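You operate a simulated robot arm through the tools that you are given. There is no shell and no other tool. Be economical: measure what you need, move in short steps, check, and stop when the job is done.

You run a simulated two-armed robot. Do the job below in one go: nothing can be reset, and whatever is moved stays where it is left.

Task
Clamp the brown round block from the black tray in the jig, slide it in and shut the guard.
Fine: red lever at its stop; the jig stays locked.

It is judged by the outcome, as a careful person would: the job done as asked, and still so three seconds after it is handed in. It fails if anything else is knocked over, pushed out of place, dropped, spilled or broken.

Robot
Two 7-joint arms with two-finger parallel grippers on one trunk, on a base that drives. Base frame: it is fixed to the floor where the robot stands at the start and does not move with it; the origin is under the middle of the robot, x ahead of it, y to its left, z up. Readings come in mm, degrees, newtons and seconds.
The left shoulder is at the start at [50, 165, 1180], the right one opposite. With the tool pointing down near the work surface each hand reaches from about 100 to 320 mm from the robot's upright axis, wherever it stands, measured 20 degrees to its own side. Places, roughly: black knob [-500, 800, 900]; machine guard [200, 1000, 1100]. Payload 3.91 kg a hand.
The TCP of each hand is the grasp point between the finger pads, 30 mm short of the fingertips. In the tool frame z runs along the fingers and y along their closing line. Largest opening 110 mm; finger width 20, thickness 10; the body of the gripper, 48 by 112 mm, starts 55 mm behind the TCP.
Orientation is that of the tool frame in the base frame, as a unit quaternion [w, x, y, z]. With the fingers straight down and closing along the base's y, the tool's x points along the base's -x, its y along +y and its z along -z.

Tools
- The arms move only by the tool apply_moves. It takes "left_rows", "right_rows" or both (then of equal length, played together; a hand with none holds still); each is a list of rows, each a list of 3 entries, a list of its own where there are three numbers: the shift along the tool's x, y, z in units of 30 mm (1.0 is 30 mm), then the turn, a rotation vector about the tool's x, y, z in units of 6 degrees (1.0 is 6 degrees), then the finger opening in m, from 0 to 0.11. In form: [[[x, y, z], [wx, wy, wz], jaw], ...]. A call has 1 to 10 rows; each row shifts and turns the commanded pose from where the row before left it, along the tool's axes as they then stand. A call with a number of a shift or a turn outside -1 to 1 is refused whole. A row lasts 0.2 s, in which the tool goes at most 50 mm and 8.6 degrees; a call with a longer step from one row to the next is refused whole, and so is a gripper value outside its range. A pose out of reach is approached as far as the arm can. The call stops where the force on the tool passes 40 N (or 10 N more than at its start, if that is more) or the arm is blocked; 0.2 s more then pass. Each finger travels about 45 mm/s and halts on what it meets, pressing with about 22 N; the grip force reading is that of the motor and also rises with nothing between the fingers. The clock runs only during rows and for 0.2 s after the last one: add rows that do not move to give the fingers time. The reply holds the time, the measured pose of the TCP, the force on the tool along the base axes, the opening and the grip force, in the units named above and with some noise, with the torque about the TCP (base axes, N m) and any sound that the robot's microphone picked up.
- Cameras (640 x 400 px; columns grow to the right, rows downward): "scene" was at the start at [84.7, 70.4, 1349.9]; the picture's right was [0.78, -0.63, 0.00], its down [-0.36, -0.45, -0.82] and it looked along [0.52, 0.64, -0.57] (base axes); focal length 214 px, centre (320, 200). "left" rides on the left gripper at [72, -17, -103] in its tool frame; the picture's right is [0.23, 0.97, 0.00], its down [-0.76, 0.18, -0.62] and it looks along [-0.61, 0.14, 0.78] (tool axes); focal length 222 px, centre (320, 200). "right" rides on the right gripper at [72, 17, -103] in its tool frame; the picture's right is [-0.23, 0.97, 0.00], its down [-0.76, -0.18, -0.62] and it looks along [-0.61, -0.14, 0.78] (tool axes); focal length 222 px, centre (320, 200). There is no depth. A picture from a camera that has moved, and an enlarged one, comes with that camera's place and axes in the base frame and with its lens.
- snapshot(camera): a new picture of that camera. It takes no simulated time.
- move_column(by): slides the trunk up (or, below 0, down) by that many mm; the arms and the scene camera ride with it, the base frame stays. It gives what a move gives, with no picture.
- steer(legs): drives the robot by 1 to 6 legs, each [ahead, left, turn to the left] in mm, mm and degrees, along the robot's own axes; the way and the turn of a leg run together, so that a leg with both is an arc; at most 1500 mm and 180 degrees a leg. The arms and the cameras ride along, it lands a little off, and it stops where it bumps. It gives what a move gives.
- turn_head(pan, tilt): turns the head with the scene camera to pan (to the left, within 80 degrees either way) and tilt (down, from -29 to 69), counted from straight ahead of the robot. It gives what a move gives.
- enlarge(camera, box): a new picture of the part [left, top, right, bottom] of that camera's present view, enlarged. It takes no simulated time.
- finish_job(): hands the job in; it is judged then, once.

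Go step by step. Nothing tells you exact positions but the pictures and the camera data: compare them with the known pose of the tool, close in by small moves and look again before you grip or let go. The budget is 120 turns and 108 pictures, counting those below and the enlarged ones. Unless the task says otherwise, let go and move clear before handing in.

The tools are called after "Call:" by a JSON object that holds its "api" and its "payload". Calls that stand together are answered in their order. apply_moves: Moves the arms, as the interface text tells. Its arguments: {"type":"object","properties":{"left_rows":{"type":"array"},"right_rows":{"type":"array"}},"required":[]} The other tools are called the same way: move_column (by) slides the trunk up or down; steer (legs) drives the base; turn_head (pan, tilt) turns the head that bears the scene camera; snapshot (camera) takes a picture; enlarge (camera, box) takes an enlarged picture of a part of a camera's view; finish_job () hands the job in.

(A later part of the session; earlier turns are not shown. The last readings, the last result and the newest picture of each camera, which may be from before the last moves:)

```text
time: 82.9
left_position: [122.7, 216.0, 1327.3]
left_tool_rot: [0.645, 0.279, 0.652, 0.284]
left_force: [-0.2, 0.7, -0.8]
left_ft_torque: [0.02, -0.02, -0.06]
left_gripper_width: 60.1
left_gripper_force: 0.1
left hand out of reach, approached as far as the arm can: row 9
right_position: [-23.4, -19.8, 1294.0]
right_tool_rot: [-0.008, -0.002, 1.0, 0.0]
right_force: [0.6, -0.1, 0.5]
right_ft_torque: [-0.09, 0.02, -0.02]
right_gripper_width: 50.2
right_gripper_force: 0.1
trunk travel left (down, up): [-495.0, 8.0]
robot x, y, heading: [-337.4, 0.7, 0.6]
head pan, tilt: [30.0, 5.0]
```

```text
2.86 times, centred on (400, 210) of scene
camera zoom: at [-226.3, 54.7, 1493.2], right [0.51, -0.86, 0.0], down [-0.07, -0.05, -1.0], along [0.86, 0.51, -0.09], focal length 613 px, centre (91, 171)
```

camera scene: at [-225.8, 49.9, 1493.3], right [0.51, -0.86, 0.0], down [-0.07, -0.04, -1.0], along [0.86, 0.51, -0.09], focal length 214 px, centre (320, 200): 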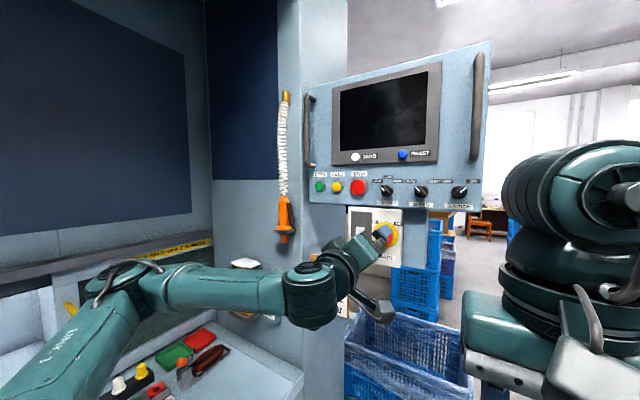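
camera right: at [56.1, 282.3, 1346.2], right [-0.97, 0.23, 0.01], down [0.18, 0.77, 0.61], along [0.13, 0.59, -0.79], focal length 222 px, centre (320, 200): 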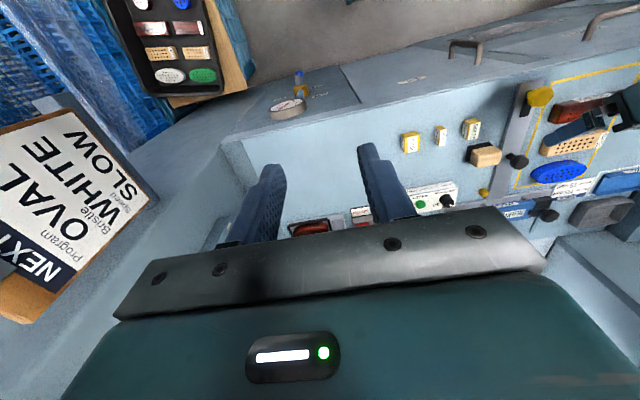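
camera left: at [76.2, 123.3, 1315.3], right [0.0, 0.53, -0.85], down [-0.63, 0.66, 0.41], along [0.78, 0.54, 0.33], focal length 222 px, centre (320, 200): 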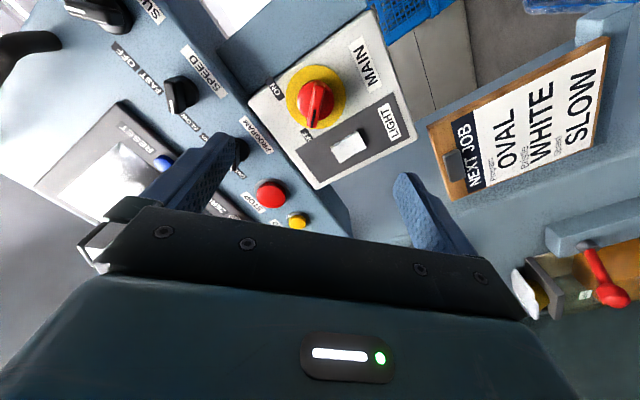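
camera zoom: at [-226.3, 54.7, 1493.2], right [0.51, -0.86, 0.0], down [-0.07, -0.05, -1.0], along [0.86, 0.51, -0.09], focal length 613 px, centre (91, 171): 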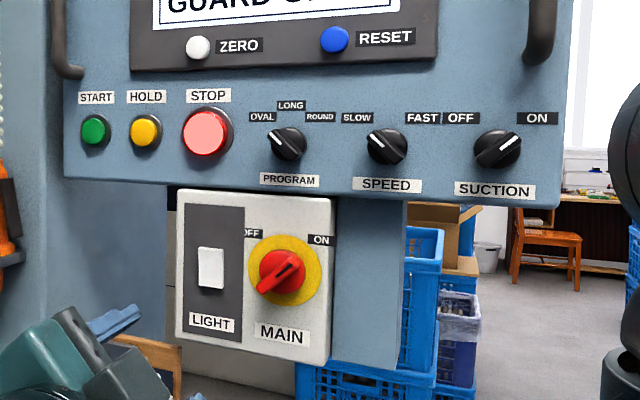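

MAIN is back at ON and the panel screen is lit again. Now I restore the left tool to a 45° forward tilt and drive to the tray's open corner.

Call:
{"api": "steer", "payload": {"legs": [[0, -370, 0], [730, 0, 0], [0, 0, 45]]}}

Call:
{"api": "apply_moves", "payload": {"left_rows": [[[0, 0, 0], [0, 0, -1], 0.08], [[0, 0, 0], [0, 0, -1], 0.08], [[0, 0, 0], [0, 0, -1], 0.08], [[0, 0, 0], [0, 0, -1], 0.08], [[0, 0, 0], [0, 0, -1], 0.08], [[0, 0, 0], [0, 0, -1], 0.08], [[0, 0, 0], [0, 0, -1], 0.08], [[0, 0, 0], [0, 1, -0.9], 0.08], [[0, 0, 0], [0, 1, 0], 0.08], [[0, 0, 0], [0, 1, 0], 0.08]]}}

Call:
{"api": "apply_moves", "payload": {"left_rows": [[[0, 0, 0], [0, 1, 0], 0.08], [[0, 0, 0], [0, 1, 0], 0.08], [[0, 0, 0], [0, 1, 0], 0.08], [[0, 0, 0], [0, 1, 0], 0.08], [[0, 0, 0], [0, 0.5, 0], 0.08]]}}

Call:
{"api": "turn_head", "payload": {"pan": 10, "tilt": 55}}

Call:
{"api": "snapshot", "payload": {"camera": "scene"}}

```text
time: 87.5
left_position: [555.0, -150.1, 1327.2]
left_tool_rot: [0.642, 0.284, 0.653, 0.283]
left_force: [-0.5, 0.3, 0.3]
left_ft_torque: [0.01, -0.02, 0.03]
left_gripper_width: 60.1
left_gripper_force: 0.0
right_position: [421.4, -387.2, 1297.6]
right_tool_rot: [-0.004, -0.007, 1.0, 0.004]
right_force: [-0.2, 0.3, 0.3]
right_ft_torque: [0.0, 0.01, -0.02]
right_gripper_width: 50.5
right_gripper_force: 0.1
trunk travel left (down, up): [-495.0, 8.0]
robot x, y, heading: [116.5, -363.2, 0.8]
head pan, tilt: [30.0, 5.0]
stopped in leg 2: the robot was blocked; the commanded pose is now the measured one
```

```text
time: 89.7
left_position: [554.9, -153.7, 1334.9]
left_tool_rot: [0.587, -0.008, 0.81, 0.006]
left_force: [-0.3, -0.3, 0.1]
left_ft_torque: [-0.01, 0.0, 0.03]
left_gripper_width: 80.2
left_gripper_force: 0.1
left hand out of reach, approached as far as the arm can: row 1
right_position: [409.9, -393.9, 1298.8]
right_tool_rot: [0.002, -0.007, 1.0, 0.006]
right_force: [0.8, 0.5, -0.8]
right_ft_torque: [0.02, -0.04, -0.01]
right_gripper_width: 50.1
right_gripper_force: 0.1
trunk travel left (down, up): [-495.0, 8.0]
robot x, y, heading: [118.0, -360.8, 1.0]
head pan, tilt: [30.0, 5.0]
```

```text
time: 90.8
left_position: [507.3, -177.2, 1285.8]
left_tool_rot: [0.366, 0.07, 0.927, 0.042]
left_force: [-0.4, 0.6, -0.2]
left_ft_torque: [0.02, 0.02, 0.0]
left_gripper_width: 79.8
left_gripper_force: 0.1
right_position: [402.0, -397.6, 1303.4]
right_tool_rot: [0.003, -0.011, 1.0, 0.009]
right_force: [1.1, 0.7, -0.2]
right_ft_torque: [-0.07, 0.0, 0.01]
right_gripper_width: 49.8
right_gripper_force: 0.0
trunk travel left (down, up): [-495.0, 8.0]
robot x, y, heading: [114.8, -366.0, 1.6]
head pan, tilt: [30.0, 5.0]
stopped in row 5 (left hand): the arm was blocked; the commanded pose is now the measured one
```

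```text
time: 92.0
left_position: [507.6, -177.2, 1286.2]
left_tool_rot: [0.368, 0.068, 0.926, 0.044]
left_force: [-0.1, 0.4, -0.3]
left_ft_torque: [0.0, -0.02, 0.0]
left_gripper_width: 80.1
left_gripper_force: 0.0
right_position: [401.1, -397.7, 1301.7]
right_tool_rot: [0.005, -0.009, 1.0, 0.011]
right_force: [0.8, 0.1, 0.8]
right_ft_torque: [-0.01, -0.04, 0.02]
right_gripper_width: 50.0
right_gripper_force: 0.0
trunk travel left (down, up): [-495.0, 8.0]
robot x, y, heading: [118.2, -364.0, 1.3]
head pan, tilt: [10.0, 55.0]
```

```text
48 pictures are left
camera scene: at [183.9, -362.0, 1419.1], right [0.2, -0.98, -0.01], down [-0.79, -0.15, -0.6], along [0.59, 0.13, -0.8], focal length 214 px, centre (320, 200)
```

scene: 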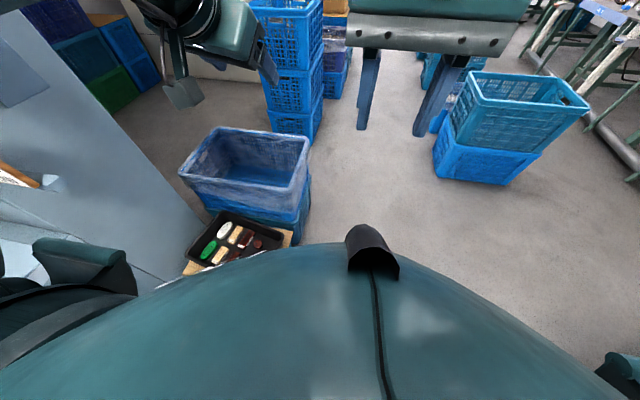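

Blocked again, likely the left elbow at the control panel. I'll look left before moving.

Call:
{"api": "turn_head", "payload": {"pan": 60, "tilt": 5}}

Call:
{"api": "snapshot", "payload": {"camera": "scene"}}

```text
time: 93.2
left_position: [507.3, -175.7, 1286.0]
left_tool_rot: [0.368, 0.067, 0.926, 0.044]
left_force: [-0.2, -0.7, -0.1]
left_ft_torque: [-0.02, -0.02, 0.03]
left_gripper_width: 79.9
left_gripper_force: 0.0
right_position: [400.4, -396.6, 1302.6]
right_tool_rot: [0.005, -0.01, 1.0, 0.009]
right_force: [-0.2, -0.1, 0.2]
right_ft_torque: [0.0, 0.0, -0.02]
right_gripper_width: 50.1
right_gripper_force: 0.1
trunk travel left (down, up): [-495.0, 8.0]
robot x, y, heading: [111.9, -360.4, 1.3]
head pan, tilt: [60.0, 5.0]
```

```text
47 pictures are left
camera scene: at [155.1, -296.6, 1495.7], right [0.88, -0.48, 0.02], down [-0.01, -0.06, -1.0], along [0.48, 0.88, -0.06], focal length 214 px, centre (320, 200)
```

scene: 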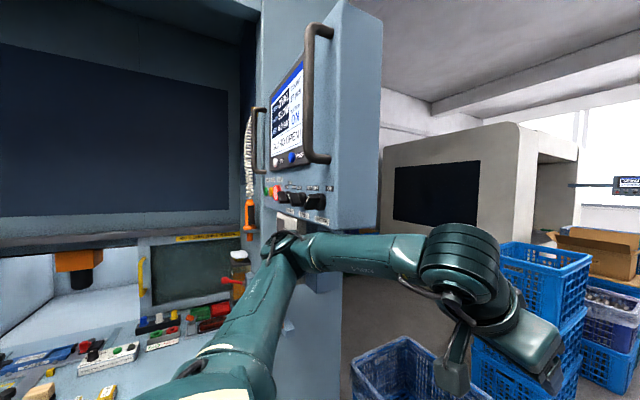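

The elbow is under the control panel, touching it near MAIN. Back out, then check the panel.

Call:
{"api": "steer", "payload": {"legs": [[-200, -60, 0]]}}

Call:
{"api": "turn_head", "payload": {"pan": 45, "tilt": 5}}

Call:
{"api": "snapshot", "payload": {"camera": "scene"}}

Call:
{"api": "enlarge", "payload": {"camera": "scene", "box": [240, 110, 400, 230]}}

```text
time: 94.8
left_position: [345.5, -226.2, 1277.5]
left_tool_rot: [0.36, 0.063, 0.93, 0.033]
left_force: [-0.1, -0.1, 0.6]
left_ft_torque: [0.01, 0.01, -0.01]
left_gripper_width: 80.1
left_gripper_force: 0.1
right_position: [235.7, -446.6, 1293.8]
right_tool_rot: [-0.008, -0.009, 1.0, 0.002]
right_force: [-0.7, -0.5, -0.3]
right_ft_torque: [0.03, -0.01, 0.03]
right_gripper_width: 50.0
right_gripper_force: 0.1
trunk travel left (down, up): [-495.0, 8.0]
robot x, y, heading: [-73.8, -424.9, 1.5]
head pan, tilt: [60.0, 5.0]
```

```text
time: 95.6
left_position: [345.0, -226.6, 1276.6]
left_tool_rot: [0.36, 0.064, 0.93, 0.032]
left_force: [-0.6, 0.3, -0.1]
left_ft_torque: [-0.02, 0.03, 0.01]
left_gripper_width: 80.0
left_gripper_force: 0.0
right_position: [236.1, -445.9, 1294.2]
right_tool_rot: [-0.01, -0.009, 1.0, 0.001]
right_force: [1.0, 0.7, -0.1]
right_ft_torque: [0.02, 0.03, 0.03]
right_gripper_width: 50.1
right_gripper_force: 0.0
trunk travel left (down, up): [-495.0, 8.0]
robot x, y, heading: [-76.3, -426.0, 1.3]
head pan, tilt: [45.0, 5.0]
```

```text
46 pictures are left
camera scene: at [15.8, -356.5, 1493.2], right [0.73, -0.69, 0.0], down [-0.06, -0.06, -1.0], along [0.69, 0.72, -0.09], focal length 214 px, centre (320, 200)
```

scene: 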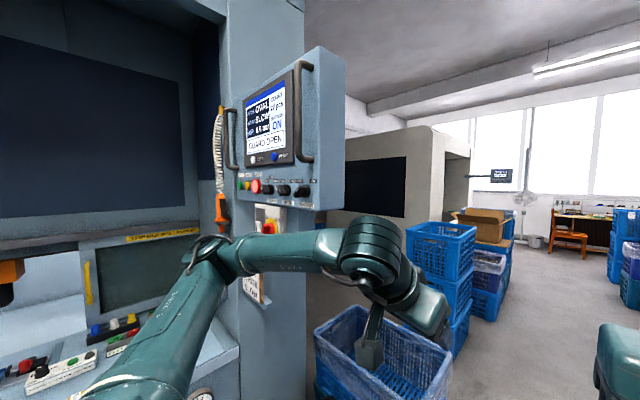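

```text
3.33 times, centred on (320, 170) of scene
camera zoom: at [15.8, -356.5, 1493.2], right [0.73, -0.69, 0.0], down [-0.06, -0.06, -1.0], along [0.69, 0.72, -0.09], focal length 715 px, centre (320, 300)
```

zoom: 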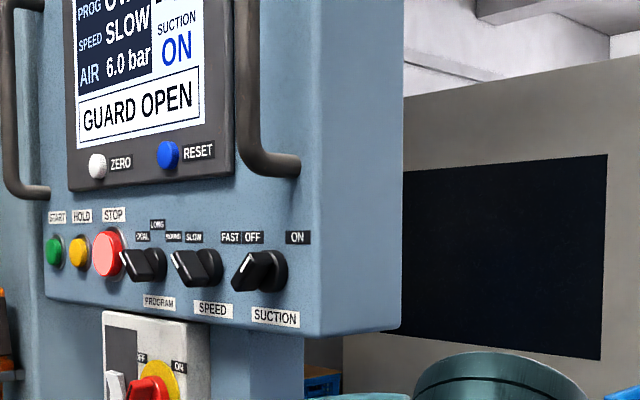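

The panel is intact: screen live, SUCTION ON, MAIN ON. I'll lower the trunk fully, away from the panel, then drive to the tray corner staying at low y.

Call:
{"api": "move_column", "payload": {"by": -490}}

Call:
{"api": "steer", "payload": {"legs": [[470, -20, 0], [0, 0, 45]]}}

Call:
{"api": "turn_head", "payload": {"pan": 0, "tilt": 45}}

Call:
{"api": "snapshot", "payload": {"camera": "scene"}}

Call:
{"api": "snapshot", "payload": {"camera": "left"}}

```text
refused: -490 is not a number from -400 to 400
```

```text
time: 99.5
left_position: [746.6, -144.2, 1278.6]
left_tool_rot: [0.344, -0.069, 0.931, 0.096]
left_force: [0.8, -0.2, -0.9]
left_ft_torque: [-0.01, -0.03, 0.02]
left_gripper_width: 79.8
left_gripper_force: 0.1
right_position: [707.4, -377.5, 1294.7]
right_tool_rot: [-0.012, -0.169, 0.986, 0.01]
right_force: [-0.1, 0.6, -0.5]
right_ft_torque: [0.0, 0.02, 0.03]
right_gripper_width: 50.2
right_gripper_force: 0.0
trunk travel left (down, up): [-495.0, 8.0]
robot x, y, heading: [395.8, -440.4, 19.5]
head pan, tilt: [45.0, 5.0]
stopped in leg 2: the robot was blocked; the commanded pose is now the measured one
```

```text
time: 100.6
left_position: [746.1, -142.9, 1278.4]
left_tool_rot: [0.343, -0.068, 0.932, 0.097]
left_force: [-0.6, -0.4, 0.3]
left_ft_torque: [-0.01, -0.04, -0.01]
left_gripper_width: 79.8
left_gripper_force: 0.1
right_position: [707.7, -376.0, 1293.3]
right_tool_rot: [-0.012, -0.17, 0.985, 0.01]
right_force: [-0.5, 0.0, 0.2]
right_ft_torque: [-0.01, -0.02, -0.01]
right_gripper_width: 50.4
right_gripper_force: 0.1
trunk travel left (down, up): [-495.0, 8.0]
robot x, y, heading: [394.0, -434.9, 19.8]
head pan, tilt: [0.0, 45.0]
```

```text
44 pictures are left
camera scene: at [510.8, -418.9, 1430.0], right [0.34, -0.94, -0.02], down [-0.67, -0.23, -0.71], along [0.66, 0.25, -0.71], focal length 214 px, centre (320, 200)
```

scene: 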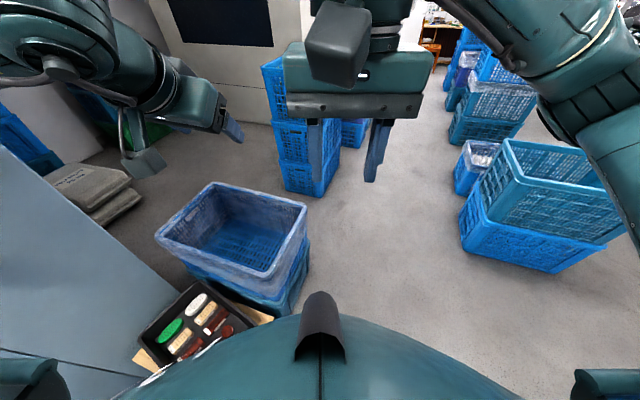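

```text
43 pictures are left
camera left: at [631.4, -188.6, 1304.5], right [-0.36, 0.93, -0.02], down [0.15, 0.08, 0.99], along [0.92, 0.35, -0.17], focal length 222 px, centre (320, 200)
```

left: 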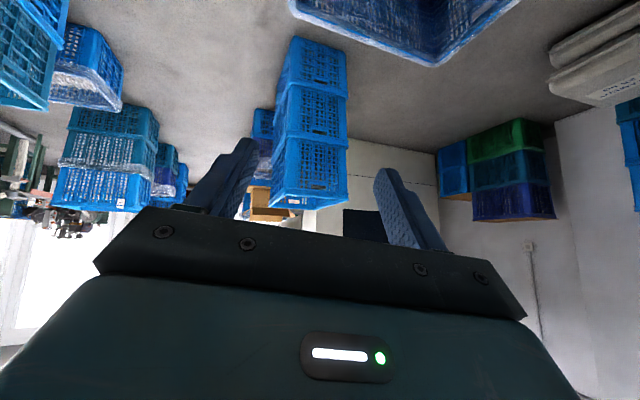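

The trunk hadn't lowered (limit 400 per call) and the arm caught something while turning. I'll undo the turn, move right, then lower the trunk by 400 and check.

Call:
{"api": "steer", "payload": {"legs": [[0, 0, -19], [0, -80, 0]]}}

Call:
{"api": "move_column", "payload": {"by": -400}}

Call:
{"api": "turn_head", "payload": {"pan": 75, "tilt": 0}}

Call:
{"api": "snapshot", "payload": {"camera": "scene"}}

```text
time: 102.7
left_position: [823.4, -328.7, 1275.7]
left_tool_rot: [0.356, 0.075, 0.931, 0.031]
left_force: [-0.1, -0.8, -0.5]
left_ft_torque: [-0.02, 0.02, 0.01]
left_gripper_width: 79.9
left_gripper_force: 0.1
right_position: [710.6, -538.7, 1293.8]
right_tool_rot: [-0.008, -0.007, 1.0, 0.003]
right_force: [0.3, -0.7, -0.5]
right_ft_torque: [0.05, 0.04, 0.02]
right_gripper_width: 49.9
right_gripper_force: 0.0
trunk travel left (down, up): [-495.0, 8.0]
robot x, y, heading: [398.2, -516.3, 1.1]
head pan, tilt: [0.0, 45.0]
```

```text
time: 106.5
left_position: [823.1, -326.1, 874.8]
left_tool_rot: [0.356, 0.075, 0.931, 0.03]
left_force: [-0.5, 0.2, -0.1]
left_ft_torque: [0.0, 0.03, 0.01]
left_gripper_width: 80.1
left_gripper_force: 0.1
right_position: [711.1, -538.9, 893.6]
right_tool_rot: [-0.009, -0.007, 1.0, 0.001]
right_force: [0.1, 0.5, 0.3]
right_ft_torque: [-0.02, 0.01, 0.0]
right_gripper_width: 50.1
right_gripper_force: 0.1
trunk travel left (down, up): [-95.0, 408.0]
robot x, y, heading: [399.8, -514.3, 1.1]
head pan, tilt: [0.0, 45.0]
```

```text
time: 108.0
left_position: [823.4, -326.8, 875.5]
left_tool_rot: [0.357, 0.075, 0.931, 0.03]
left_force: [-0.3, 0.1, 0.3]
left_ft_torque: [-0.03, -0.02, -0.03]
left_gripper_width: 79.9
left_gripper_force: 0.1
right_position: [710.4, -538.4, 894.2]
right_tool_rot: [-0.009, -0.006, 1.0, 0.001]
right_force: [0.1, 0.7, -0.5]
right_ft_torque: [-0.02, 0.02, -0.02]
right_gripper_width: 50.0
right_gripper_force: 0.1
trunk travel left (down, up): [-95.0, 408.0]
robot x, y, heading: [400.1, -517.5, 1.0]
head pan, tilt: [75.0, 0.0]
```

```text
42 pictures are left
camera scene: at [449.9, -426.5, 1101.2], right [0.97, -0.24, 0.0], down [0.0, 0.0, -1.0], along [0.24, 0.97, 0.0], focal length 214 px, centre (320, 200)
```

scene: 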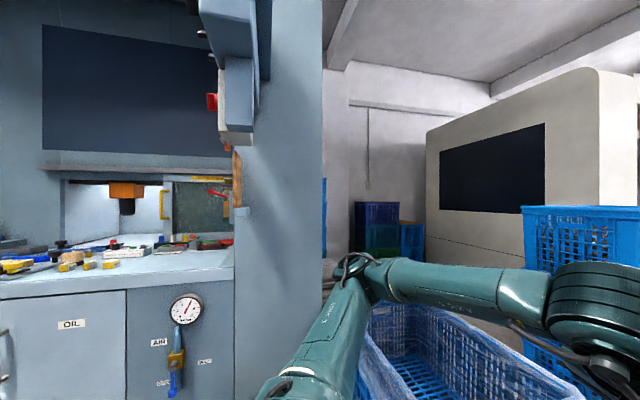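

The panel and pillar look fine. With the trunk low I turn to heading 45° and look at the tray.

Call:
{"api": "steer", "payload": {"legs": [[0, 0, 45]]}}

Call:
{"api": "turn_head", "payload": {"pan": 0, "tilt": 50}}

Call:
{"api": "snapshot", "payload": {"camera": "scene"}}

```text
time: 110.5
left_position: [568.5, -84.0, 875.0]
left_tool_rot: [0.319, -0.283, 0.89, 0.163]
left_force: [-0.1, 0.4, 0.6]
left_ft_torque: [-0.02, 0.0, 0.02]
left_gripper_width: 80.0
left_gripper_force: 0.2
right_position: [636.3, -313.0, 894.4]
right_tool_rot: [-0.009, -0.385, 0.923, -0.002]
right_force: [-1.0, -0.5, -0.1]
right_ft_torque: [0.0, -0.04, -0.01]
right_gripper_width: 50.2
right_gripper_force: 0.1
trunk travel left (down, up): [-95.0, 408.0]
robot x, y, heading: [398.0, -515.5, 45.3]
head pan, tilt: [75.0, 0.0]
```

```text
time: 111.9
left_position: [569.0, -82.9, 874.6]
left_tool_rot: [0.319, -0.285, 0.889, 0.164]
left_force: [0.0, 0.2, -0.5]
left_ft_torque: [-0.02, -0.01, 0.0]
left_gripper_width: 79.8
left_gripper_force: 0.0
right_position: [636.7, -312.6, 894.1]
right_tool_rot: [-0.008, -0.386, 0.923, -0.001]
right_force: [-0.3, -0.2, 1.0]
right_ft_torque: [-0.02, 0.0, 0.0]
right_gripper_width: 49.7
right_gripper_force: 0.0
trunk travel left (down, up): [-95.0, 408.0]
robot x, y, heading: [396.8, -518.8, 45.6]
head pan, tilt: [0.0, 50.0]
```

```text
41 pictures are left
camera scene: at [473.2, -438.4, 1023.4], right [0.71, -0.7, 0.0], down [-0.54, -0.55, -0.64], along [0.45, 0.46, -0.77], focal length 214 px, centre (320, 200)
```

scene: 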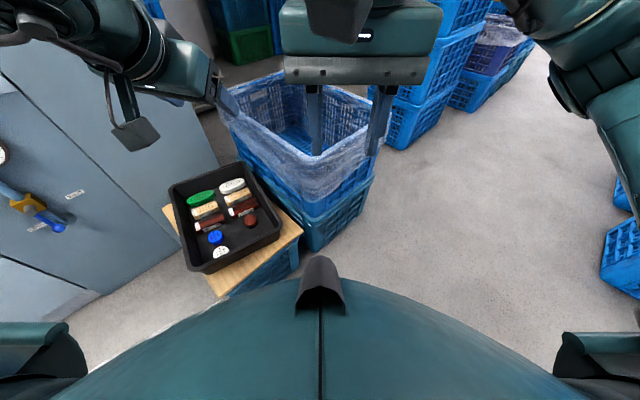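

The block is at about (612, 76), top z≈351. I'll move closer, lower the rest, level the left closing line, and descend above the block.

Call:
{"api": "steer", "payload": {"legs": [[110, 60, 0]]}}

Call:
{"api": "move_column", "payload": {"by": -93}}

Call:
{"api": "apply_moves", "payload": {"left_rows": [[[0, 0, 0], [0, 0, -0.8], 0.09], [[0, 0, 0], [0, 0, -0.77], 0.09], [[0.67, 0, 0.743], [0, 0, 0], 0.09], [[0.67, 0, 0.743], [0, 0, 0], 0.09], [[0.67, 0, 0.743], [0, 0, 0], 0.09], [[0.67, 0, 0.743], [0, 0, 0], 0.09], [[0.67, 0, 0.743], [0, 0, 0], 0.09], [[0.67, 0, 0.743], [0, 0, 0], 0.09], [[0.67, 0, 0.743], [0, 0, 0], 0.09], [[0.67, 0, 0.743], [0, 0, 0], 0.09]]}}

Call:
{"api": "snapshot", "payload": {"camera": "left"}}

Call:
{"api": "snapshot", "payload": {"camera": "scene"}}

```text
time: 113.2
left_position: [601.2, 34.7, 876.0]
left_tool_rot: [0.319, -0.283, 0.89, 0.163]
left_force: [-0.1, -0.8, -0.9]
left_ft_torque: [0.02, 0.0, 0.02]
left_gripper_width: 80.1
left_gripper_force: 0.0
right_position: [669.5, -194.2, 894.5]
right_tool_rot: [-0.009, -0.386, 0.923, -0.002]
right_force: [0.0, -0.8, 0.0]
right_ft_torque: [0.01, 0.0, -0.01]
right_gripper_width: 50.1
right_gripper_force: 0.1
trunk travel left (down, up): [-95.0, 408.0]
robot x, y, heading: [431.8, -397.4, 45.6]
head pan, tilt: [0.0, 50.0]
```

```text
time: 114.5
left_position: [600.3, 35.4, 782.5]
left_tool_rot: [0.319, -0.284, 0.889, 0.165]
left_force: [-0.9, -1.0, -0.1]
left_ft_torque: [0.02, 0.0, 0.0]
left_gripper_width: 79.7
left_gripper_force: 0.0
right_position: [669.6, -194.0, 801.3]
right_tool_rot: [-0.009, -0.385, 0.923, -0.001]
right_force: [-0.3, 1.0, 0.6]
right_ft_torque: [0.0, 0.01, -0.01]
right_gripper_width: 50.3
right_gripper_force: 0.1
trunk travel left (down, up): [-2.0, 501.0]
robot x, y, heading: [433.8, -396.1, 45.2]
head pan, tilt: [0.0, 50.0]
```

```text
time: 116.7
left_position: [601.5, 36.3, 542.5]
left_tool_rot: [0.331, -0.355, 0.863, 0.137]
left_force: [0.5, 0.0, 0.3]
left_ft_torque: [-0.01, -0.04, -0.02]
left_gripper_width: 89.8
left_gripper_force: 0.0
right_position: [669.3, -193.4, 801.6]
right_tool_rot: [-0.008, -0.385, 0.923, -0.002]
right_force: [0.3, -1.3, -0.4]
right_ft_torque: [-0.01, -0.01, 0.01]
right_gripper_width: 50.2
right_gripper_force: 0.0
trunk travel left (down, up): [-2.0, 501.0]
robot x, y, heading: [431.2, -398.9, 45.5]
head pan, tilt: [0.0, 50.0]
```

```text
40 pictures are left
camera left: at [527.0, -62.6, 569.8], right [-0.81, 0.57, -0.15], down [-0.02, 0.23, 0.97], along [0.59, 0.79, -0.18], focal length 222 px, centre (320, 200)
```

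left: 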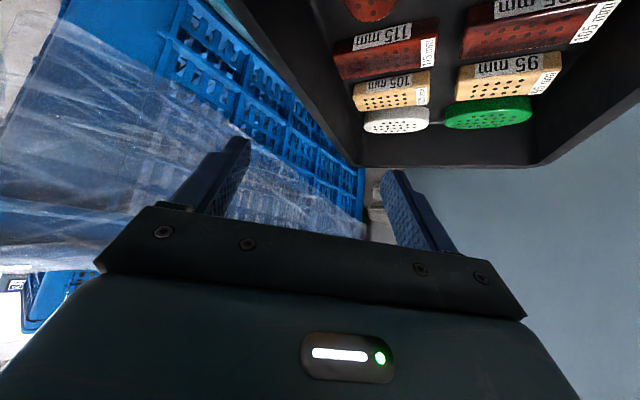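

```text
39 pictures are left
camera scene: at [505.8, -318.8, 930.4], right [0.71, -0.7, 0.0], down [-0.54, -0.55, -0.64], along [0.45, 0.46, -0.77], focal length 214 px, centre (320, 200)
```

scene: 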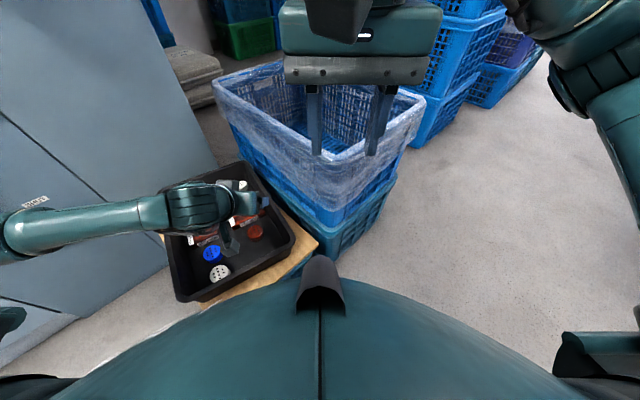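

Block center refined to (613, 81). I'll shift over and descend to about z 440, then look through the fingers.

Call:
{"api": "apply_moves", "payload": {"left_rows": [[[-0.67, 0.79, 0.6], [0, 0, 0], 0.09], [[0.669, 0, 0.742], [0, 0, 0], 0.09], [[0.669, 0, 0.742], [0, 0, 0], 0.09], [[0.669, 0, 0.742], [0, 0, 0], 0.09]]}}

Call:
{"api": "snapshot", "payload": {"camera": "left"}}

Call:
{"api": "enlarge", "payload": {"camera": "scene", "box": [160, 140, 320, 310]}}

```text
time: 117.7
left_position: [609.3, 65.7, 456.1]
left_tool_rot: [0.334, -0.352, 0.865, 0.131]
left_force: [-0.8, 0.4, -0.6]
left_ft_torque: [0.04, -0.06, -0.03]
left_gripper_width: 90.2
left_gripper_force: 0.0
left hand out of reach, approached as far as the arm can: row 4
right_position: [669.0, -193.3, 800.6]
right_tool_rot: [-0.008, -0.385, 0.923, -0.002]
right_force: [0.2, -0.1, -0.4]
right_ft_torque: [0.0, -0.05, -0.01]
right_gripper_width: 50.3
right_gripper_force: 0.0
trunk travel left (down, up): [-2.0, 501.0]
robot x, y, heading: [431.8, -399.4, 45.5]
head pan, tilt: [0.0, 50.0]
```

```text
38 pictures are left
camera left: at [533.2, -32.0, 484.4], right [-0.8, 0.58, -0.16], down [-0.02, 0.24, 0.97], along [0.6, 0.78, -0.18], focal length 222 px, centre (320, 200)
```

left: 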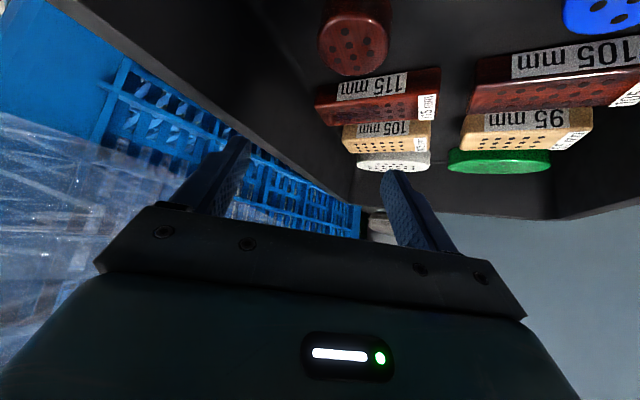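

```text
2.35 times, centred on (240, 225) of scene
camera zoom: at [505.8, -318.8, 930.4], right [0.71, -0.7, 0.0], down [-0.54, -0.55, -0.64], along [0.45, 0.46, -0.77], focal length 505 px, centre (508, 141)
```

zoom: 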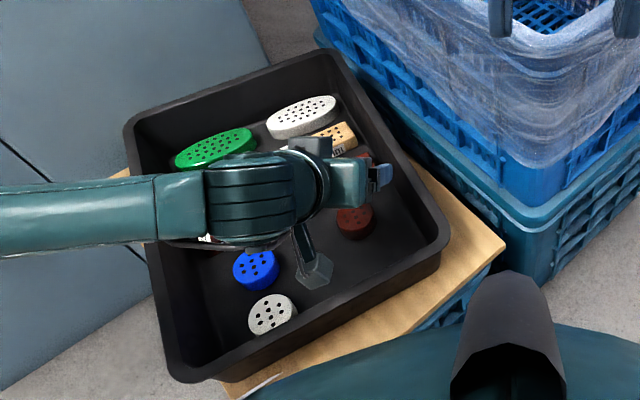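

I'm at the reach limit, so I'll pull the hand back 75 mm along the approach, drive 75 mm nearer, and continue down.

Call:
{"api": "apply_moves", "payload": {"left_rows": [[[0.742, 0, -0.668], [0, 0, 0], 0.09], [[0.742, 0, -0.668], [0, 0, 0], 0.09], [[0.371, 0, -0.334], [0, 0, 0], 0.09]]}}

Call:
{"api": "steer", "payload": {"legs": [[75, 0, 0]]}}

Call:
{"api": "snapshot", "payload": {"camera": "left"}}

```text
time: 118.5
left_position: [578.7, 56.4, 471.4]
left_tool_rot: [0.329, -0.356, 0.865, 0.131]
left_force: [0.1, 0.0, -0.5]
left_ft_torque: [-0.01, 0.0, 0.0]
left_gripper_width: 90.1
left_gripper_force: 0.1
left hand out of reach, approached as far as the arm can: row 1, 2, 3
right_position: [669.1, -194.1, 802.1]
right_tool_rot: [-0.009, -0.385, 0.923, -0.001]
right_force: [0.2, 0.0, -0.1]
right_ft_torque: [-0.02, -0.02, 0.03]
right_gripper_width: 50.3
right_gripper_force: 0.1
trunk travel left (down, up): [-2.0, 501.0]
robot x, y, heading: [435.3, -397.9, 45.8]
head pan, tilt: [0.0, 50.0]
```

```text
time: 119.5
left_position: [628.9, 75.3, 469.0]
left_tool_rot: [0.328, -0.358, 0.864, 0.131]
left_force: [0.0, -0.1, -0.6]
left_ft_torque: [0.02, 0.01, 0.01]
left_gripper_width: 90.1
left_gripper_force: 0.0
right_position: [719.7, -174.4, 800.3]
right_tool_rot: [-0.009, -0.387, 0.922, -0.003]
right_force: [-0.4, 0.4, 0.9]
right_ft_torque: [-0.01, 0.01, 0.03]
right_gripper_width: 49.9
right_gripper_force: 0.1
trunk travel left (down, up): [-2.0, 501.0]
robot x, y, heading: [485.1, -380.6, 45.8]
head pan, tilt: [0.0, 50.0]
```

```text
36 pictures are left
camera left: at [553.4, -23.3, 499.4], right [-0.81, 0.57, -0.16], down [-0.02, 0.24, 0.97], along [0.59, 0.78, -0.19], focal length 222 px, centre (320, 200)
```

left: 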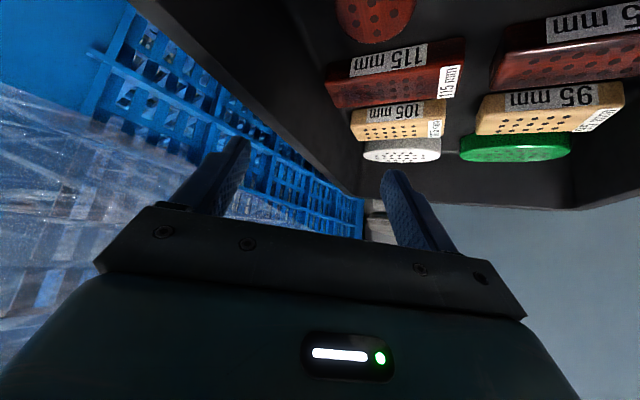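

The limit is wrist bend when close and low, so farther away is better. I'll drive back 130 mm and extend the arm instead.

Call:
{"api": "steer", "payload": {"legs": [[-125, 0, 0]]}}

Call:
{"api": "apply_moves", "payload": {"left_rows": [[[-0.742, 0, 0.668], [0, 0, 0], 0.09], [[-0.742, 0, 0.668], [0, 0, 0], 0.09], [[-0.742, 0, 0.668], [0, 0, 0], 0.09]]}}

```text
time: 120.8
left_position: [540.7, -14.7, 470.2]
left_tool_rot: [0.327, -0.359, 0.864, 0.132]
left_force: [-0.1, 0.4, -0.3]
left_ft_torque: [0.0, -0.02, 0.02]
left_gripper_width: 89.9
left_gripper_force: 0.0
right_position: [631.7, -266.1, 800.7]
right_tool_rot: [-0.009, -0.387, 0.922, -0.002]
right_force: [-0.2, 0.2, 0.9]
right_ft_torque: [0.02, 0.01, 0.0]
right_gripper_width: 49.9
right_gripper_force: 0.0
trunk travel left (down, up): [-2.0, 501.0]
robot x, y, heading: [394.0, -468.3, 45.6]
head pan, tilt: [0.0, 50.0]
```

```text
time: 121.6
left_position: [602.3, 48.2, 468.1]
left_tool_rot: [0.328, -0.357, 0.864, 0.131]
left_force: [0.5, -0.5, -0.2]
left_ft_torque: [0.04, -0.02, 0.0]
left_gripper_width: 90.2
left_gripper_force: 0.0
right_position: [632.5, -265.6, 800.5]
right_tool_rot: [-0.008, -0.388, 0.922, -0.001]
right_force: [-0.1, 0.6, -0.1]
right_ft_torque: [0.03, -0.03, 0.04]
right_gripper_width: 50.1
right_gripper_force: 0.0
trunk travel left (down, up): [-2.0, 501.0]
robot x, y, heading: [393.9, -468.2, 45.8]
head pan, tilt: [0.0, 50.0]
```

Call:
{"api": "apply_moves", "payload": {"left_rows": [[[-0.38, 0.47, 0.34], [0, 0, 0], 0.09], [[0.669, 0, 0.742], [0, 0, 0], 0.09], [[0.669, 0, 0.742], [0, 0, 0], 0.09]]}}

Call:
{"api": "snapshot", "payload": {"camera": "left"}}

```text
time: 122.4
left_position: [604.3, 68.4, 410.8]
left_tool_rot: [0.328, -0.359, 0.864, 0.133]
left_force: [1.6, 0.3, 0.4]
left_ft_torque: [0.02, -0.01, -0.01]
left_gripper_width: 90.2
left_gripper_force: 0.0
right_position: [630.6, -263.8, 801.5]
right_tool_rot: [-0.008, -0.387, 0.922, -0.001]
right_force: [0.1, 0.9, -0.5]
right_ft_torque: [0.01, -0.01, -0.03]
right_gripper_width: 50.0
right_gripper_force: 0.0
trunk travel left (down, up): [-2.0, 501.0]
robot x, y, heading: [396.7, -470.0, 46.0]
head pan, tilt: [0.0, 50.0]
```

```text
35 pictures are left
camera left: at [529.4, -30.2, 439.8], right [-0.81, 0.57, -0.16], down [-0.02, 0.24, 0.97], along [0.59, 0.79, -0.18], focal length 222 px, centre (320, 200)
```

left: 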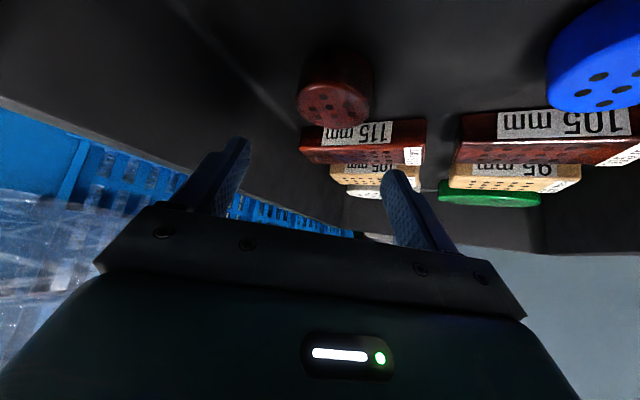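

Call:
{"api": "enlarge", "payload": {"camera": "left", "box": [260, 20, 440, 150]}}

```text
3.08 times, centred on (350, 85) of left
camera zoom: at [529.4, -30.2, 439.8], right [-0.81, 0.57, -0.16], down [-0.02, 0.24, 0.97], along [0.59, 0.79, -0.18], focal length 684 px, centre (228, 554)
```

zoom: 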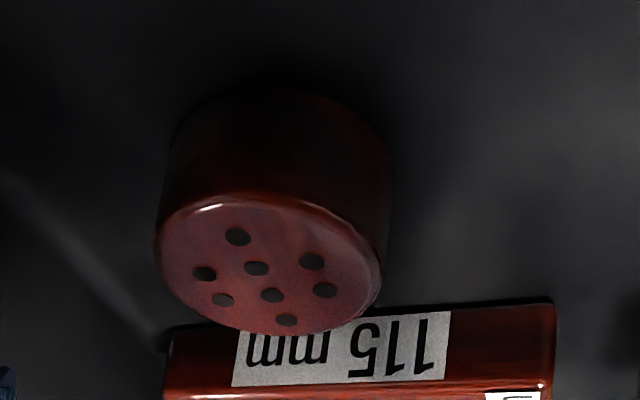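

The block is ~50 mm in diameter and ~22 mm tall. I'll descend so the fingertips cover only its upper ~10 mm, then close.

Call:
{"api": "apply_moves", "payload": {"left_rows": [[[0.45, 0.07, 0.5], [0, 0, 0], 0.075], [[0.46, 0, 0.51], [0, 0, 0], 0.075], [[0, 0, 0], [0, 0, 0], 0.075]]}}

Call:
{"api": "enlarge", "payload": {"camera": "left", "box": [170, 50, 490, 250]}}

```text
time: 122.9
left_position: [605.3, 72.3, 395.7]
left_tool_rot: [0.334, -0.36, 0.861, 0.131]
left_force: [-6.3, -1.2, 17.6]
left_ft_torque: [-1.72, 1.46, -0.42]
left_gripper_width: 74.9
left_gripper_force: 0.0
right_position: [629.9, -265.5, 801.0]
right_tool_rot: [-0.009, -0.387, 0.922, -0.001]
right_force: [-0.2, 0.6, 0.3]
right_ft_torque: [-0.02, -0.03, -0.01]
right_gripper_width: 49.9
right_gripper_force: 0.1
trunk travel left (down, up): [-2.0, 501.0]
robot x, y, heading: [395.7, -471.6, 46.0]
head pan, tilt: [0.0, 50.0]
stopped in row 2 (left hand): the force on the tool passed its limit (the readings are from after the stop); the commanded pose is now the measured one
```

```text
2.00 times, centred on (330, 150) of left
camera zoom: at [530.3, -27.9, 423.5], right [-0.81, 0.57, -0.17], down [-0.03, 0.24, 0.97], along [0.59, 0.79, -0.18], focal length 444 px, centre (300, 300)
```

zoom: 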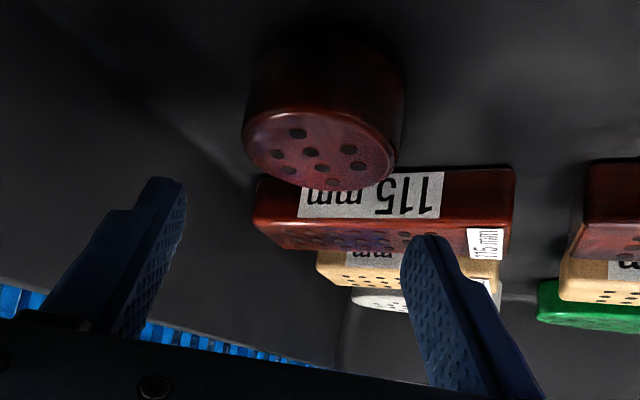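

The wrist camera touched the tray's near wall. I'll rise, steepen the tool to about 70° below horizontal (lifting the camera), and check the tray.

Call:
{"api": "apply_moves", "payload": {"left_rows": [[[-0.669, 0, -0.742], [0, 0, 0], 0.075], [[-0.669, 0, -0.742], [0, 0, 0], 0.075], [[0, 0, 0], [0, 1, 0], 0.075], [[0, 0, 0], [0, 1, 0], 0.075], [[0, 0, 0], [0, 1, 0], 0.075], [[0, 0, 0], [0, 0.67, 0], 0.075]]}}

Call:
{"api": "snapshot", "payload": {"camera": "left"}}

Call:
{"api": "enlarge", "payload": {"camera": "scene", "box": [140, 120, 340, 290]}}

```text
time: 124.3
left_position: [605.3, 70.4, 453.6]
left_tool_rot: [0.161, -0.377, 0.91, 0.06]
left_force: [0.5, 0.0, -0.2]
left_ft_torque: [-0.02, 0.03, 0.03]
left_gripper_width: 74.7
left_gripper_force: 0.1
right_position: [630.9, -264.3, 800.1]
right_tool_rot: [-0.009, -0.388, 0.922, -0.002]
right_force: [-0.3, -0.1, 0.1]
right_ft_torque: [-0.01, 0.01, 0.03]
right_gripper_width: 49.9
right_gripper_force: 0.1
trunk travel left (down, up): [-2.0, 501.0]
robot x, y, heading: [393.7, -471.2, 45.8]
head pan, tilt: [0.0, 50.0]
```

```text
32 pictures are left
camera left: at [543.0, -13.6, 525.6], right [-0.84, 0.54, -0.09], down [0.23, 0.49, 0.84], along [0.5, 0.69, -0.53], focal length 222 px, centre (320, 200)
```

left: 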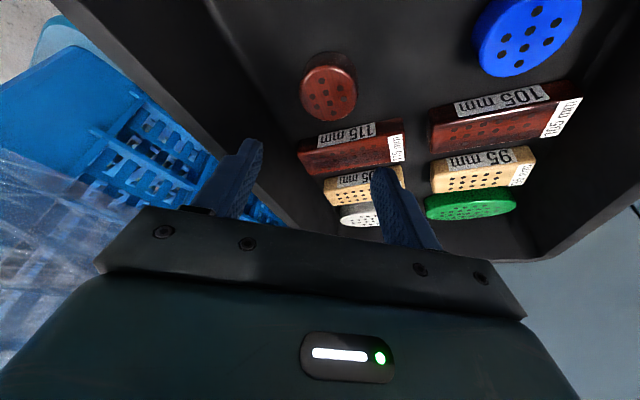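

```text
2.35 times, centred on (240, 205) of scene
camera zoom: at [468.4, -390.7, 930.3], right [0.72, -0.7, 0.0], down [-0.53, -0.55, -0.64], along [0.45, 0.46, -0.77], focal length 505 px, centre (508, 188)
```

zoom: 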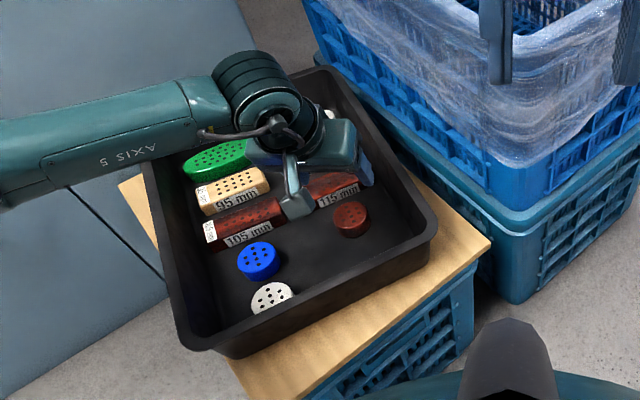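

Tray and contents look unmoved; block at (607, 74). Descending vertically with the steeper tool to fingertip level.

Call:
{"api": "apply_moves", "payload": {"left_rows": [[[0.454, 0.03, 0.9], [0, 0, 0], 0.075], [[0.338, 0, 0.94], [0, 0, 0], 0.075], [[0.232, 0, 0.645], [0, 0, 0], 0.075], [[0, 0, 0], [0, 0, 0], 0.075]]}}

Call:
{"api": "enlarge", "payload": {"camera": "left", "box": [170, 50, 490, 250]}}

```text
time: 125.3
left_position: [600.9, 71.0, 373.2]
left_tool_rot: [0.162, -0.377, 0.91, 0.06]
left_force: [-0.3, 0.1, 0.4]
left_ft_torque: [0.0, 0.01, -0.03]
left_gripper_width: 74.9
left_gripper_force: 0.1
right_position: [632.0, -264.4, 800.7]
right_tool_rot: [-0.01, -0.388, 0.922, -0.002]
right_force: [0.0, -0.5, -0.3]
right_ft_torque: [-0.01, -0.03, 0.01]
right_gripper_width: 50.2
right_gripper_force: 0.0
trunk travel left (down, up): [-2.0, 501.0]
robot x, y, heading: [396.3, -470.5, 45.8]
head pan, tilt: [0.0, 50.0]
```

```text
2.00 times, centred on (330, 150) of left
camera zoom: at [540.2, -14.6, 444.4], right [-0.84, 0.54, -0.09], down [0.22, 0.49, 0.84], along [0.5, 0.69, -0.53], focal length 444 px, centre (300, 300)
```

zoom: 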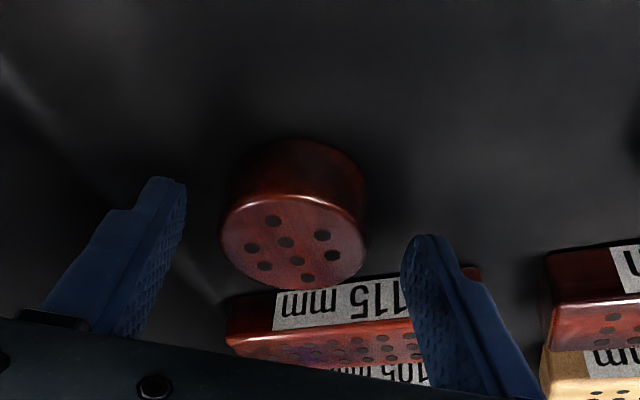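

Fingers straddle the block evenly. Closing.

Call:
{"api": "apply_moves", "payload": {"left_rows": [[[0, 0, 0], [0, 0, 0], 0.055], [[0, 0, 0], [0, 0, 0], 0.03], [[0, 0, 0], [0, 0, 0], 0.03], [[0, 0, 0], [0, 0, 0], 0.03]]}}

Call:
{"api": "apply_moves", "payload": {"left_rows": [[[-0.1, 0, -0.28], [0, 0, 0], 0.03], [[-0.338, 0, -0.94], [0, 0, 0], 0.03], [[-0.338, 0, -0.94], [0, 0, 0], 0.03]]}}

Call:
{"api": "enlarge", "payload": {"camera": "left", "box": [170, 50, 490, 250]}}

```text
time: 126.3
left_position: [601.3, 70.9, 372.3]
left_tool_rot: [0.162, -0.377, 0.91, 0.059]
left_force: [-0.1, 0.4, -0.2]
left_ft_torque: [0.01, 0.0, -0.03]
left_gripper_width: 48.6
left_gripper_force: 21.9
right_position: [631.5, -264.2, 800.9]
right_tool_rot: [-0.009, -0.387, 0.922, -0.002]
right_force: [-0.3, 0.2, -0.7]
right_ft_torque: [0.04, -0.01, 0.01]
right_gripper_width: 50.0
right_gripper_force: 0.0
trunk travel left (down, up): [-2.0, 501.0]
robot x, y, heading: [391.2, -466.3, 45.9]
head pan, tilt: [0.0, 50.0]
```

```text
time: 127.1
left_position: [600.7, 68.2, 441.4]
left_tool_rot: [0.161, -0.377, 0.91, 0.06]
left_force: [-0.7, -1.4, -0.3]
left_ft_torque: [0.05, 0.03, -0.01]
left_gripper_width: 48.7
left_gripper_force: 22.2
right_position: [631.8, -263.7, 801.7]
right_tool_rot: [-0.011, -0.387, 0.922, -0.002]
right_force: [0.1, 0.4, -0.5]
right_ft_torque: [0.02, 0.01, 0.0]
right_gripper_width: 49.9
right_gripper_force: 0.0
trunk travel left (down, up): [-2.0, 501.0]
robot x, y, heading: [396.2, -470.7, 45.8]
head pan, tilt: [0.0, 50.0]
```

```text
2.00 times, centred on (330, 150) of left
camera zoom: at [538.8, -15.9, 513.0], right [-0.84, 0.54, -0.09], down [0.23, 0.49, 0.84], along [0.5, 0.69, -0.53], focal length 444 px, centre (300, 300)
```

zoom: 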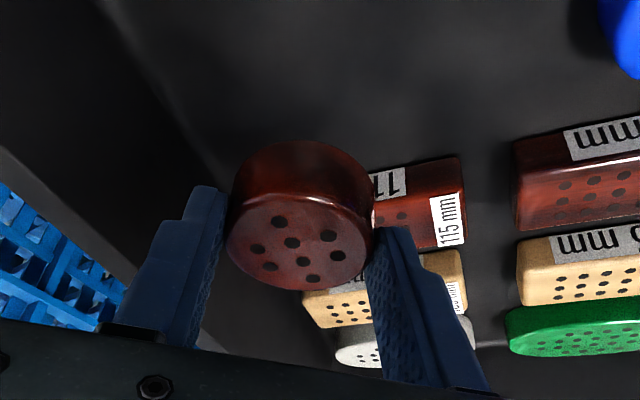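

Block held firmly (48.7 mm). Raise it, drive left along the machine front at safe distance, then raise the trunk.

Call:
{"api": "apply_moves", "payload": {"left_rows": [[[-0.338, 0, -0.94], [0, 0, 0], 0.03], [[-0.338, 0, -0.94], [0, 0, 0], 0.03], [[-0.338, 0, -0.94], [0, 0, 0], 0.03]]}}

Call:
{"api": "steer", "payload": {"legs": [[-474, 474, 0]]}}

Call:
{"api": "move_column", "payload": {"by": 300}}

Call:
{"api": "turn_head", "payload": {"pan": 40, "tilt": 30}}

Call:
{"api": "snapshot", "payload": {"camera": "scene"}}

```text
time: 127.9
left_position: [601.6, 70.2, 531.6]
left_tool_rot: [0.162, -0.378, 0.91, 0.06]
left_force: [-0.2, -0.1, -0.5]
left_ft_torque: [0.05, 0.0, 0.03]
left_gripper_width: 48.4
left_gripper_force: 22.1
right_position: [632.3, -263.9, 800.6]
right_tool_rot: [-0.009, -0.388, 0.922, -0.002]
right_force: [-0.5, 0.1, 0.3]
right_ft_torque: [0.01, -0.01, -0.02]
right_gripper_width: 50.2
right_gripper_force: 0.1
trunk travel left (down, up): [-2.0, 501.0]
robot x, y, heading: [394.9, -468.9, 46.0]
head pan, tilt: [0.0, 50.0]
```

```text
time: 131.6
left_position: [-67.0, 62.4, 531.9]
left_tool_rot: [0.162, -0.376, 0.91, 0.06]
left_force: [-0.7, 0.4, -0.4]
left_ft_torque: [0.0, 0.02, -0.01]
left_gripper_width: 48.5
left_gripper_force: 22.3
right_position: [-39.7, -272.3, 801.4]
right_tool_rot: [-0.01, -0.386, 0.923, -0.002]
right_force: [-0.5, 0.3, 0.3]
right_ft_torque: [0.05, 0.01, 0.03]
right_gripper_width: 50.0
right_gripper_force: 0.0
trunk travel left (down, up): [-2.0, 501.0]
robot x, y, heading: [-280.0, -469.7, 45.6]
head pan, tilt: [0.0, 50.0]
```

```text
time: 134.6
left_position: [-67.1, 63.2, 830.5]
left_tool_rot: [0.162, -0.376, 0.911, 0.06]
left_force: [-0.1, 0.2, -0.1]
left_ft_torque: [-0.01, -0.04, 0.0]
left_gripper_width: 48.7
left_gripper_force: 21.9
right_position: [-39.6, -272.2, 1101.1]
right_tool_rot: [-0.01, -0.386, 0.922, -0.002]
right_force: [-0.3, 0.9, 0.9]
right_ft_torque: [-0.02, -0.02, 0.01]
right_gripper_width: 49.9
right_gripper_force: 0.0
trunk travel left (down, up): [-302.0, 201.0]
robot x, y, heading: [-278.0, -473.7, 45.6]
head pan, tilt: [0.0, 50.0]
```

```text
time: 135.6
left_position: [-67.0, 62.4, 830.6]
left_tool_rot: [0.162, -0.376, 0.91, 0.059]
left_force: [0.5, 0.2, 0.5]
left_ft_torque: [0.02, -0.02, 0.01]
left_gripper_width: 48.4
left_gripper_force: 22.2
right_position: [-39.6, -272.2, 1101.5]
right_tool_rot: [-0.01, -0.386, 0.923, -0.002]
right_force: [-0.5, 0.2, 0.5]
right_ft_torque: [-0.02, 0.01, -0.02]
right_gripper_width: 50.4
right_gripper_force: 0.1
trunk travel left (down, up): [-302.0, 201.0]
robot x, y, heading: [-278.5, -477.0, 45.6]
head pan, tilt: [40.0, 30.0]
```

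```text
28 pictures are left
camera scene: at [-249.7, -362.2, 1259.8], right [1.0, -0.08, 0.0], down [-0.04, -0.5, -0.87], along [0.07, 0.86, -0.5], focal length 214 px, centre (320, 200)
```

scene: 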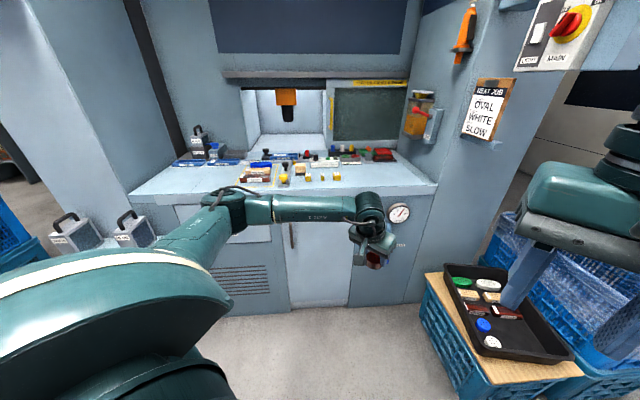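

I'll raise the held block above table height, then drive toward the jig at heading ~50°.

Call:
{"api": "apply_moves", "payload": {"left_rows": [[[-0.338, 0, -0.94], [0, 0, 0], 0.03], [[-0.338, 0, -0.94], [0, 0, 0], 0.03], [[-0.338, 0, -0.94], [0, 0, 0], 0.03], [[-0.338, 0, -0.94], [0, 0, 0], 0.03], [[-0.338, 0, -0.94], [0, 0, 0], 0.03], [[-0.338, 0, -0.94], [0, 0, 0], 0.03], [[-0.338, 0, -0.94], [0, 0, 0], 0.03]]}}

Call:
{"api": "steer", "payload": {"legs": [[0, 0, 4.4], [370, 340, 0]]}}

Call:
{"api": "steer", "payload": {"legs": [[70, 60, 0]]}}

```text
time: 137.2
left_position: [-68.0, 64.5, 1040.3]
left_tool_rot: [0.162, -0.376, 0.91, 0.06]
left_force: [0.8, 0.0, -0.5]
left_ft_torque: [0.0, -0.01, -0.03]
left_gripper_width: 48.3
left_gripper_force: 22.5
right_position: [-39.1, -271.9, 1100.9]
right_tool_rot: [-0.009, -0.385, 0.923, -0.003]
right_force: [0.0, 0.7, -0.3]
right_ft_torque: [0.01, -0.04, 0.01]
right_gripper_width: 50.1
right_gripper_force: 0.0
trunk travel left (down, up): [-302.0, 201.0]
robot x, y, heading: [-279.0, -470.1, 45.4]
head pan, tilt: [40.0, 30.0]
```

```text
time: 140.7
left_position: [-131.8, 584.9, 1039.9]
left_tool_rot: [0.16, -0.411, 0.895, 0.066]
left_force: [0.0, 0.4, -0.5]
left_ft_torque: [-0.01, 0.0, -0.01]
left_gripper_width: 48.6
left_gripper_force: 22.3
right_position: [-74.7, 251.6, 1099.8]
right_tool_rot: [-0.009, -0.421, 0.907, -0.002]
right_force: [-0.1, 0.6, 0.0]
right_ft_torque: [0.02, -0.04, 0.01]
right_gripper_width: 49.9
right_gripper_force: 0.1
trunk travel left (down, up): [-302.0, 201.0]
robot x, y, heading: [-297.1, 29.8, 50.3]
head pan, tilt: [40.0, 30.0]
```

```text
time: 141.8
left_position: [-128.4, 663.7, 1040.8]
left_tool_rot: [0.16, -0.409, 0.896, 0.067]
left_force: [-0.1, 0.3, 0.6]
left_ft_torque: [0.01, 0.01, 0.01]
left_gripper_width: 48.6
left_gripper_force: 21.9
right_position: [-75.1, 328.7, 1101.2]
right_tool_rot: [-0.009, -0.42, 0.907, -0.002]
right_force: [0.4, 0.2, -0.1]
right_ft_torque: [0.04, 0.04, -0.02]
right_gripper_width: 50.3
right_gripper_force: 0.1
trunk travel left (down, up): [-302.0, 201.0]
robot x, y, heading: [-299.8, 109.9, 49.4]
head pan, tilt: [40.0, 30.0]
stopped in leg 1: the robot was blocked; the commanded pose is now the measured one
```

The base touches at y≈110; I back off slightly and measure the jig from here.

Call:
{"api": "steer", "payload": {"legs": [[-5, -4, 0]]}}

Call:
{"api": "turn_head", "payload": {"pan": 50, "tilt": 42}}

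Call:
{"api": "enlarge", "payload": {"camera": "scene", "box": [250, 90, 410, 190]}}

```text
time: 142.6
left_position: [-128.2, 657.5, 1040.6]
left_tool_rot: [0.16, -0.409, 0.896, 0.066]
left_force: [1.2, 0.1, -0.3]
left_ft_torque: [0.02, -0.01, 0.0]
left_gripper_width: 48.4
left_gripper_force: 21.9
right_position: [-74.3, 324.0, 1101.5]
right_tool_rot: [-0.01, -0.42, 0.907, -0.001]
right_force: [0.6, 0.4, -0.1]
right_ft_torque: [0.0, -0.01, 0.03]
right_gripper_width: 50.2
right_gripper_force: 0.1
trunk travel left (down, up): [-302.0, 201.0]
robot x, y, heading: [-293.1, 102.2, 49.7]
head pan, tilt: [40.0, 30.0]
```

```text
time: 143.3
left_position: [-128.8, 657.1, 1039.8]
left_tool_rot: [0.16, -0.409, 0.896, 0.065]
left_force: [-0.1, 0.1, -0.8]
left_ft_torque: [0.02, -0.03, -0.01]
left_gripper_width: 48.6
left_gripper_force: 21.9
right_position: [-74.5, 325.3, 1100.8]
right_tool_rot: [-0.01, -0.42, 0.907, -0.002]
right_force: [1.6, -0.8, -0.2]
right_ft_torque: [0.01, -0.03, 0.02]
right_gripper_width: 50.2
right_gripper_force: 0.0
trunk travel left (down, up): [-302.0, 201.0]
robot x, y, heading: [-297.8, 104.9, 49.7]
head pan, tilt: [50.0, 42.0]
```

```text
4.00 times, centred on (330, 140) of scene
camera zoom: at [-291.8, 210.5, 1241.6], right [0.99, 0.17, 0.0], down [0.11, -0.66, -0.74], along [-0.13, 0.73, -0.67], focal length 858 px, centre (280, 440)
```

zoom: 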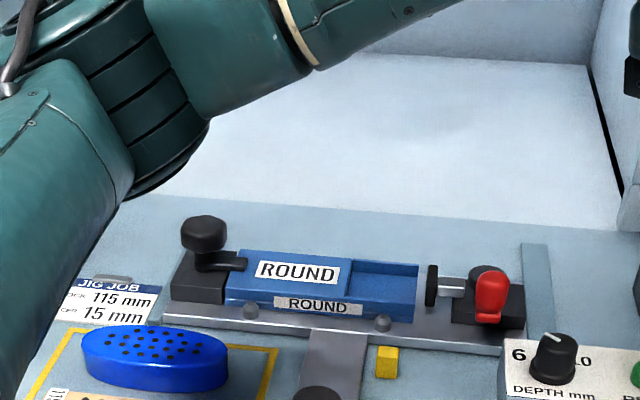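

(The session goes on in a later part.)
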